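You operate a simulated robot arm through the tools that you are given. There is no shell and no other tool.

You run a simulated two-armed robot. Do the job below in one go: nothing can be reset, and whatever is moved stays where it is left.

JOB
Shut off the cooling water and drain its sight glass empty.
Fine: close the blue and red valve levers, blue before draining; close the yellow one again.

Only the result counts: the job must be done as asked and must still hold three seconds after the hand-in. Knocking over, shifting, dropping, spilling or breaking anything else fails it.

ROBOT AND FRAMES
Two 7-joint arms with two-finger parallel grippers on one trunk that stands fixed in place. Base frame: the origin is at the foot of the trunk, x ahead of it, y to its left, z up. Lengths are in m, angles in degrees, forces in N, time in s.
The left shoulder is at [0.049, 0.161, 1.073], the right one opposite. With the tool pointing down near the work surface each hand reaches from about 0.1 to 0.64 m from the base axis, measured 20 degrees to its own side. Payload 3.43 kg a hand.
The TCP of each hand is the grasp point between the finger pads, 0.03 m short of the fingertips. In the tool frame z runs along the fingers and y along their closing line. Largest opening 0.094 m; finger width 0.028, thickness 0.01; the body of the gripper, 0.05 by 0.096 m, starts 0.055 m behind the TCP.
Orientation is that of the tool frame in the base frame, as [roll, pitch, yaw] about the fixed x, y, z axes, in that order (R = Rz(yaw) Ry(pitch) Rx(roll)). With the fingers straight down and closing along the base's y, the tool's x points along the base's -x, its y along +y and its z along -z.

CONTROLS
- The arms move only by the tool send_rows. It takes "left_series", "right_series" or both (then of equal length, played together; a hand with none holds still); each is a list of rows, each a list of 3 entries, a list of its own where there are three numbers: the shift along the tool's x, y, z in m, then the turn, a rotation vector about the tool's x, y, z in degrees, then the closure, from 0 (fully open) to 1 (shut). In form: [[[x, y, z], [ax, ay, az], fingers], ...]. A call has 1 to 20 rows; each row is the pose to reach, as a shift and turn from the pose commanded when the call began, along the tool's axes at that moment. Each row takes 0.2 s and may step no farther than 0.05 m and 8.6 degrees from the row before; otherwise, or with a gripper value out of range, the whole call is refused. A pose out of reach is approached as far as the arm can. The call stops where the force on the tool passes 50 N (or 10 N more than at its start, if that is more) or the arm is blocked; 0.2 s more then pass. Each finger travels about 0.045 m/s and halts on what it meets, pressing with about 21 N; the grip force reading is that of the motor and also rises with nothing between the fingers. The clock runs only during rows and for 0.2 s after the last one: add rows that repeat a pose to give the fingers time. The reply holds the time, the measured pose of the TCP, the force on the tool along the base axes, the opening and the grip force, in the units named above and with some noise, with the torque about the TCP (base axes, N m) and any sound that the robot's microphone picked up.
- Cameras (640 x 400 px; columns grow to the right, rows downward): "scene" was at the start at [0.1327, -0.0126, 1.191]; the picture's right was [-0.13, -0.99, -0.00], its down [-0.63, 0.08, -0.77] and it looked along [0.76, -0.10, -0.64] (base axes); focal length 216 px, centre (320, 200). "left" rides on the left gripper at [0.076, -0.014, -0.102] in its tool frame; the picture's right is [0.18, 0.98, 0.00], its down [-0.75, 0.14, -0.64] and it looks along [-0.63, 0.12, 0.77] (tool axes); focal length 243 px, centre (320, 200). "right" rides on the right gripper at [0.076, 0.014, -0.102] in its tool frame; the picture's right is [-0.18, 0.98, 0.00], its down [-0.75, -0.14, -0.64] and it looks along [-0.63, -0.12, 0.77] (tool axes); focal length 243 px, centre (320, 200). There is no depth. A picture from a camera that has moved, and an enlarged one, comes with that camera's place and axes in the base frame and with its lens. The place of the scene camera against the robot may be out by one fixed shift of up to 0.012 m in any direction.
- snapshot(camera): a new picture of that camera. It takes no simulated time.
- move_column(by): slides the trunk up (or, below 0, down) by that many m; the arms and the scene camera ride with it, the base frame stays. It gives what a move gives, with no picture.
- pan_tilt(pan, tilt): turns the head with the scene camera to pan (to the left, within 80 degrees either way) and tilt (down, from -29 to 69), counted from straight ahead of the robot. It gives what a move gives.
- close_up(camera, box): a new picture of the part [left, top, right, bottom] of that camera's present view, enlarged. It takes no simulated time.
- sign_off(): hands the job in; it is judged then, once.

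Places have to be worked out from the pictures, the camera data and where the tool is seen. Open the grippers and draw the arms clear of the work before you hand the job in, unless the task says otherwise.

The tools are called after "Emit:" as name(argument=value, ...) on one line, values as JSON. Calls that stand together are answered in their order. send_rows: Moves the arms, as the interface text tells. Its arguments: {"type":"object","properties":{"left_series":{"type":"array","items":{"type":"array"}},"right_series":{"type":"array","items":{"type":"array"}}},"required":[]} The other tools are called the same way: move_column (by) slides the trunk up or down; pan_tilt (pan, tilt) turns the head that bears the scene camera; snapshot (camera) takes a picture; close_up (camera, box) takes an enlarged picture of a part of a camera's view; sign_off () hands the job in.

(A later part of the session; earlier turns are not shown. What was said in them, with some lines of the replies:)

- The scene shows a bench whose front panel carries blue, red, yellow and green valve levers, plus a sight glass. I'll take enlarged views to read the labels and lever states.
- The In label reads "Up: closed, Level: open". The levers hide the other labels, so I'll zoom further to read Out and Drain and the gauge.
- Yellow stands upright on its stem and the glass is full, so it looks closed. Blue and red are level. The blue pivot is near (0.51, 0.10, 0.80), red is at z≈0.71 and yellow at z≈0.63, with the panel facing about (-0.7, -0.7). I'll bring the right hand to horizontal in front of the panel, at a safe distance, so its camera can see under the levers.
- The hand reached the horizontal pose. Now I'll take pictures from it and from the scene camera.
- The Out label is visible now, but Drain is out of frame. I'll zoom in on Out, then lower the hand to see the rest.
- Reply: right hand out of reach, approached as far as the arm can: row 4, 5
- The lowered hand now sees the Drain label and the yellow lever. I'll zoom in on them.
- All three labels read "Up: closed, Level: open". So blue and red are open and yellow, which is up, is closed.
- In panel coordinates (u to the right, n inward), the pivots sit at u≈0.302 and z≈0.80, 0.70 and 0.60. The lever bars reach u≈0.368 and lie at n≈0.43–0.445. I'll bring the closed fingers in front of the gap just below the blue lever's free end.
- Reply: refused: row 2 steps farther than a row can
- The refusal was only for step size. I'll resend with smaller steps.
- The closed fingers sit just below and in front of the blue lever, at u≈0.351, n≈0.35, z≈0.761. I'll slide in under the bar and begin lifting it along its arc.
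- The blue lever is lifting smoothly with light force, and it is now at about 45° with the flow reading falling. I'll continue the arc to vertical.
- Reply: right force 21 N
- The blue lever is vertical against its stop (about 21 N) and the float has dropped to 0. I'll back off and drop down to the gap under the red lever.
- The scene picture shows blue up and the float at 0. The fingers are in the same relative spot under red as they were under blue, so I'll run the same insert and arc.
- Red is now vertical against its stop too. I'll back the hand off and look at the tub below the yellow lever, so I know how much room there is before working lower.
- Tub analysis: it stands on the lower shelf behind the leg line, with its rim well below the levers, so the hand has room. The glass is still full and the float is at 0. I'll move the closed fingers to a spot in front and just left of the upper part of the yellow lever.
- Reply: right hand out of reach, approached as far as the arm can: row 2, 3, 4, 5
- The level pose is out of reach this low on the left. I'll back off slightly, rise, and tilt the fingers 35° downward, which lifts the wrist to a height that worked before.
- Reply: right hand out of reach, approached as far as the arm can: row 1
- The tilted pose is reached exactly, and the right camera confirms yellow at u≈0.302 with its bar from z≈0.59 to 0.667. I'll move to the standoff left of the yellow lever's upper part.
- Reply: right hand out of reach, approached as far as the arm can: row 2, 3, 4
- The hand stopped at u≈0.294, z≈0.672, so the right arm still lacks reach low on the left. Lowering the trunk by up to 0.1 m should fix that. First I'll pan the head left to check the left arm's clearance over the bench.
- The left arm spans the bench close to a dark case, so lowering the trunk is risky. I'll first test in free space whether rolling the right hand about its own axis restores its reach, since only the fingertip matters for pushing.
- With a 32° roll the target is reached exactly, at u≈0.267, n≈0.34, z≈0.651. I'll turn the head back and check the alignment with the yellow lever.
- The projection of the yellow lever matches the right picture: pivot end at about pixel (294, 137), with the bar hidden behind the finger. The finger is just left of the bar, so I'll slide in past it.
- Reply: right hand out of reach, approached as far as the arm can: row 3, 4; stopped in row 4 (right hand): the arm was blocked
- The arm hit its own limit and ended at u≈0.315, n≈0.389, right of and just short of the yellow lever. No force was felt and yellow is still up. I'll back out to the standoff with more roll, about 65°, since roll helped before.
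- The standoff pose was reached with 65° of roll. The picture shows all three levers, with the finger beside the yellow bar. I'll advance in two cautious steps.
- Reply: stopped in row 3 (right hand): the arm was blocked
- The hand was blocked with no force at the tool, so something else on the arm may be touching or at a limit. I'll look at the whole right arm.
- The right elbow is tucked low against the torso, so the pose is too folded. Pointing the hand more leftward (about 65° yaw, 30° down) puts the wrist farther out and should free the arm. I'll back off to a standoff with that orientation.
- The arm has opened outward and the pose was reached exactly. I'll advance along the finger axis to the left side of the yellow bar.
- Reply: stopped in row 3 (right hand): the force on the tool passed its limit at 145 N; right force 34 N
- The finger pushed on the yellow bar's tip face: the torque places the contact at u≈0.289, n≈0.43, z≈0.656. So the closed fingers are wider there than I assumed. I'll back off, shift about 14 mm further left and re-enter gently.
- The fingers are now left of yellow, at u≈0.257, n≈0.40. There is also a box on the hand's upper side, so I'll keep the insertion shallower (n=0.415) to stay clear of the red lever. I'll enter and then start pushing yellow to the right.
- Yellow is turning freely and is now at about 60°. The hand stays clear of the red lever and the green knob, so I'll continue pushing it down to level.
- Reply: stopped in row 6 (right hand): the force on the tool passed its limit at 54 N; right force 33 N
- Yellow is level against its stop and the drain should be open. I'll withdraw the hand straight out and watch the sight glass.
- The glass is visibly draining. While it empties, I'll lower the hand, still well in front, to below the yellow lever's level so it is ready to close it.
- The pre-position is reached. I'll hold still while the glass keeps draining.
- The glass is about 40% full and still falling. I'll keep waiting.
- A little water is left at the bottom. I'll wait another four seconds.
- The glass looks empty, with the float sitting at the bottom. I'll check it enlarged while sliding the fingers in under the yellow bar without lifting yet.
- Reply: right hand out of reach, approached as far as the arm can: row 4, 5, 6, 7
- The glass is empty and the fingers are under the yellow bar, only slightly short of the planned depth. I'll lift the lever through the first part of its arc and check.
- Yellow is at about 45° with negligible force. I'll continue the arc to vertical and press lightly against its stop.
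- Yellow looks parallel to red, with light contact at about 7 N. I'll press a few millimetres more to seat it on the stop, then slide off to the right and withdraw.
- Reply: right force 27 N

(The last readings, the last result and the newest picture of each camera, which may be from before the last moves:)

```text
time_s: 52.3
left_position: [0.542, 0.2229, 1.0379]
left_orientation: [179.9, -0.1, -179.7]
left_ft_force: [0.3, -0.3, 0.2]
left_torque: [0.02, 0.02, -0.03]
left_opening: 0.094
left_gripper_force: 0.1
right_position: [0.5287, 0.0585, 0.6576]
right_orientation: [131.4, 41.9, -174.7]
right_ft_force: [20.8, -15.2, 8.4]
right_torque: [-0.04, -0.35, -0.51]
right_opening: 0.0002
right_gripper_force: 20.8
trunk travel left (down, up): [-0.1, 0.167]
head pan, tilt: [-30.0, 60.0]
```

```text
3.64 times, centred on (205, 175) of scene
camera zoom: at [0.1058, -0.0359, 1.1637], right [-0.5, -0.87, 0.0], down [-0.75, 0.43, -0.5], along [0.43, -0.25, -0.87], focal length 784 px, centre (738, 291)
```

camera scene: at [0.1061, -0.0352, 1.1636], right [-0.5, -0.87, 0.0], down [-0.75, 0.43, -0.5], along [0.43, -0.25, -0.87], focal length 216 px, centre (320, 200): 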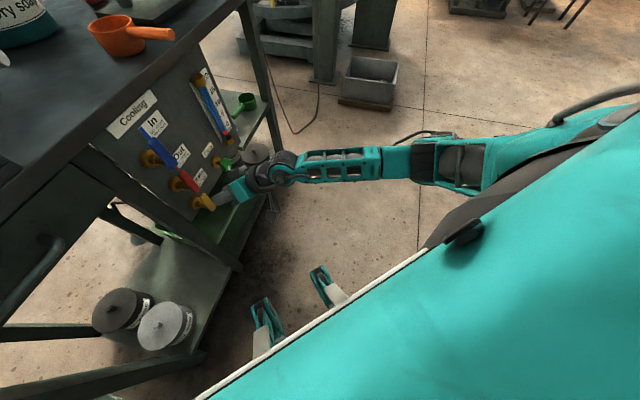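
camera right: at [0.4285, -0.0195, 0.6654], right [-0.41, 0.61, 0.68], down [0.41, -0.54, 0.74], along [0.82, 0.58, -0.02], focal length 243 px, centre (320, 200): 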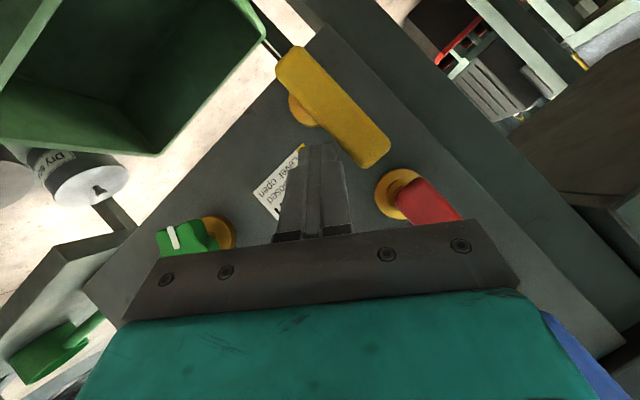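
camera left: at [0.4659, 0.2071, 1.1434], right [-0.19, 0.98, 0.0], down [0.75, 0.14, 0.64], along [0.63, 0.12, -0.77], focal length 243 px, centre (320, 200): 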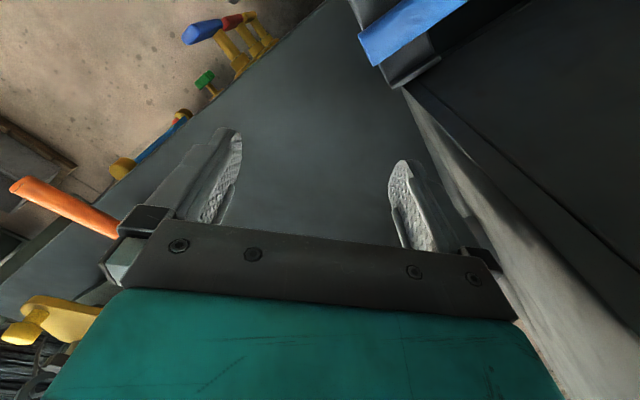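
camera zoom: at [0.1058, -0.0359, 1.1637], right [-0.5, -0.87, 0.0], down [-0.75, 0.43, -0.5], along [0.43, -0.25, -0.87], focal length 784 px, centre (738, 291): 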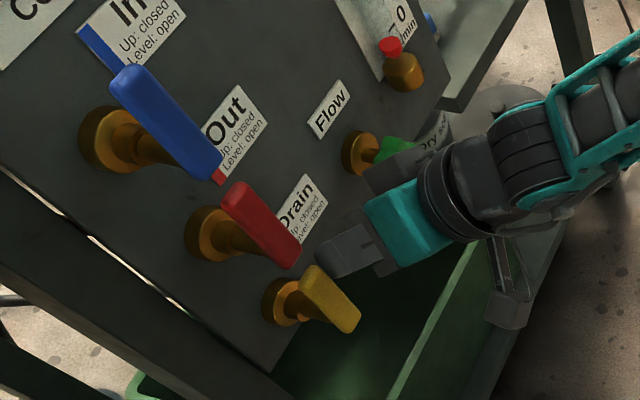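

Yellow is seated on its stop at about 26 N. I'll withdraw the hand to the right and straight out, opening the gripper once it is clear.

Emit:
send_rows(right_series=[[[-0.0071, -0.0125, -0.0044], [0, 0, 0], 1], [[0.0103, -0.0137, -0.0288], [0, 0, 0], 1], [[0.0306, -0.0151, -0.0573], [0, 0, 0], 1], [[0.0419, -0.015, -0.0923], [0, 0, 0], 1], [[0.05, -0.0105, -0.1177], [0, 0, 0], 1], [[0.0576, -0.0059, -0.143], [0, 0, 0], 1], [[0.0576, -0.0059, -0.143], [0, 0, 0], 0.5], [[0.0576, -0.0059, -0.143], [0, 0, 0], 0], [[0.0576, -0.0059, -0.143], [0, 0, 0], 0], [[0.0576, -0.0059, -0.143], [0, 0, 0], 0], [[0.0576, -0.0059, -0.143], [0, 0, 0], 0]])

Emit:
snapshot(camera="right")

Emit:
pan_tilt(pan=-7.3, tilt=39.6)

Emit:
snapshot(camera="scene")

Emit:
close_up(camera="scene", box=[215, 150, 355, 290])

```text
time_s: 54.7
left_position: [0.54, 0.2226, 1.0399]
left_orientation: [179.9, 0.0, -179.7]
left_ft_force: [0.0, -0.6, -0.8]
left_torque: [-0.02, -0.02, 0.01]
left_opening: 0.0936
left_gripper_force: 0.1
right_position: [0.4317, -0.0576, 0.6857]
right_orientation: [131.0, 41.5, -174.5]
right_ft_force: [0.5, 0.3, -0.6]
right_torque: [0.0, 0.0, 0.0]
right_opening: 0.0938
right_gripper_force: 0.2
trunk travel left (down, up): [-0.1, 0.167]
head pan, tilt: [-30.0, 60.0]
```

```text
taken
camera right: at [0.3313, -0.1359, 0.6935], right [-0.41, 0.61, 0.68], down [0.41, -0.54, 0.74], along [0.81, 0.58, -0.03], focal length 243 px, centre (320, 200)
```

right: 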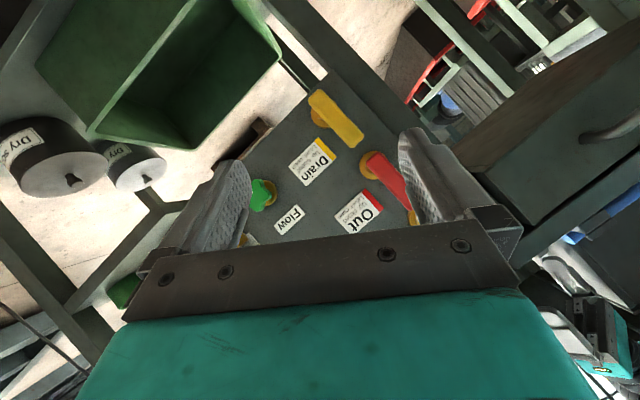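

```text
time_s: 55.5
left_position: [0.5423, 0.2226, 1.04]
left_orientation: [179.9, -0.2, -179.7]
left_ft_force: [0.3, 0.6, -1.5]
left_torque: [0.0, -0.02, 0.03]
left_opening: 0.0941
left_gripper_force: 0.1
right_position: [0.4309, -0.057, 0.6852]
right_orientation: [131.2, 41.5, -174.5]
right_ft_force: [0.4, -0.9, -0.7]
right_torque: [0.0, -0.03, 0.0]
right_opening: 0.0939
right_gripper_force: 0.0
trunk travel left (down, up): [-0.1, 0.167]
head pan, tilt: [-7.3, 39.6]
```

```text
taken
camera scene: at [0.1325, -0.0133, 1.191], right [-0.13, -0.99, 0.0], down [-0.63, 0.08, -0.77], along [0.76, -0.1, -0.64], focal length 216 px, centre (320, 200)
```

scene: 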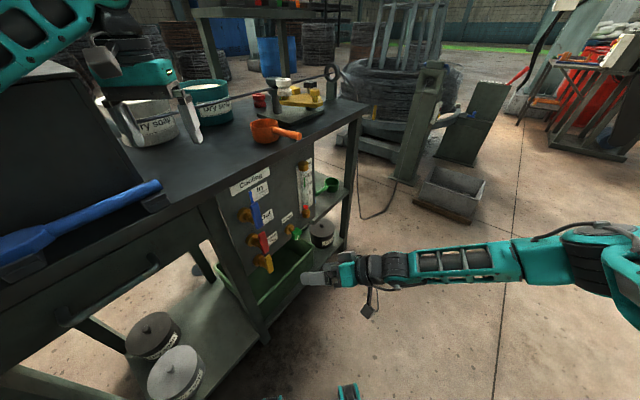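

```text
2.86 times, centred on (285, 220) of scene
camera zoom: at [0.1325, -0.0133, 1.191], right [-0.13, -0.99, 0.0], down [-0.63, 0.08, -0.77], along [0.76, -0.1, -0.64], focal length 616 px, centre (420, 143)
```

zoom: 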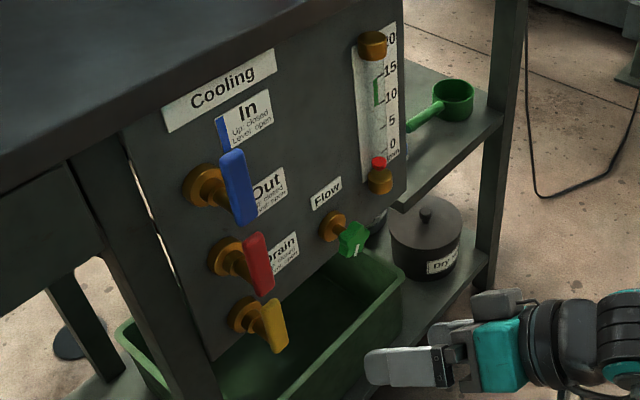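

All three levers are up and the glass is empty. I'll compare the green knob's mark and the yellow lever angle with the first close-up.

Emit:
close_up(camera="scene", box=[245, 225, 301, 275])

Emit:
close_up(camera="scene", box=[240, 190, 330, 245])

```text
8.00 times, centred on (273, 250) of scene
camera zoom: at [0.1325, -0.0133, 1.191], right [-0.13, -0.99, 0.0], down [-0.63, 0.08, -0.77], along [0.76, -0.1, -0.64], focal length 1724 px, centre (696, -200)
```

zoom: 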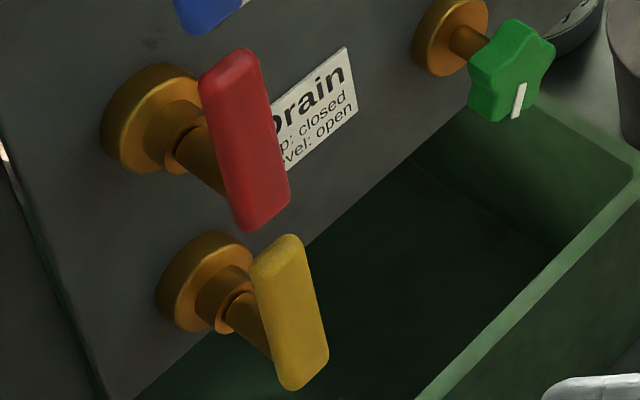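

```text
7.11 times, centred on (285, 218) of scene
camera zoom: at [0.1325, -0.0133, 1.191], right [-0.13, -0.99, 0.0], down [-0.63, 0.08, -0.77], along [0.76, -0.1, -0.64], focal length 1533 px, centre (569, 76)
```

zoom: 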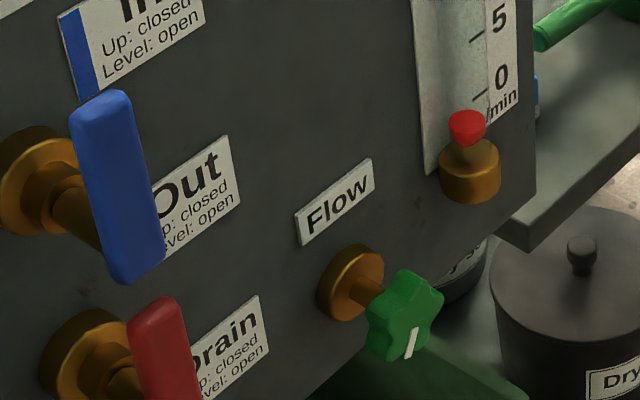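

The knob mark and the yellow lever match the first picture exactly, and red and blue are upright. I'll draw the right hand a bit further away before handing in.

Emit:
send_rows(right_series=[[[-0.0093, -0.0052, -0.0268], [0, 0, 0], 0], [[-0.0186, -0.0105, -0.0537], [0, 0, 0], 0], [[-0.0279, -0.0157, -0.0805], [0, 0, 0], 0], [[-0.0279, -0.0157, -0.0805], [0, 0, 0], 0]])

Emit:
snapshot(camera="scene")

```text
time_s: 56.5
left_position: [0.5416, 0.2222, 1.0395]
left_orientation: [179.9, -0.1, -179.7]
left_ft_force: [0.5, 0.8, 0.3]
left_torque: [0.01, 0.03, 0.02]
left_opening: 0.0941
left_gripper_force: 0.0
right_position: [0.4332, -0.1294, 0.7357]
right_orientation: [131.0, 41.5, -174.5]
right_ft_force: [0.3, -0.8, -1.3]
right_torque: [-0.03, -0.01, 0.02]
right_opening: 0.094
right_gripper_force: 0.2
trunk travel left (down, up): [-0.1, 0.167]
head pan, tilt: [-7.3, 39.6]
```

```text
taken
camera scene: at [0.1325, -0.0132, 1.191], right [-0.13, -0.99, 0.0], down [-0.63, 0.08, -0.77], along [0.77, -0.1, -0.64], focal length 216 px, centre (320, 200)
```

scene: 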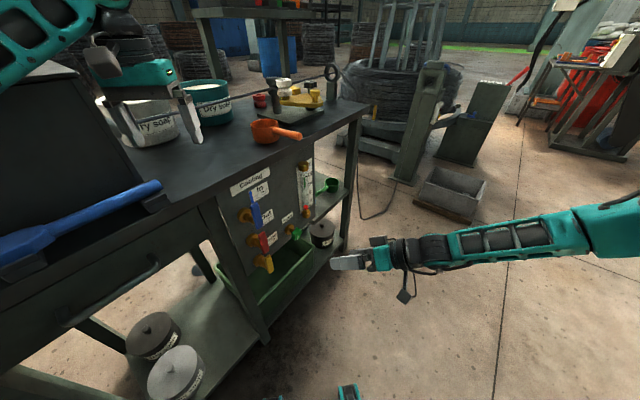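

Blue, red and yellow are all up (closed), the sight glass is empty, and nothing else has moved. Both grippers are open and clear, so I'm handing in.

Emit:
sign_off()

```text
The job is handed in.
```

The cooling water is shut off and its sight glass is drained empty. The blue, red and yellow levers are all up, which their labels give as closed, and I handed the job in that way. The result of the judging hasn't come back.

- **Order:** I closed blue first, then red. I then opened yellow until the glass showed no water and the float sat at the bottom, and closed yellow again.
- **Hard contact:** On one approach to the yellow lever the closed fingers pressed its tip at about 145 N before the arm stopped itself. In the final close-up, the yellow lever and the green Flow knob look the same as at the start. I saw nothing else moved.
- **End state:** Both grippers are open. The right arm is drawn back from the panel, and the left arm stayed where it started, above the bench.
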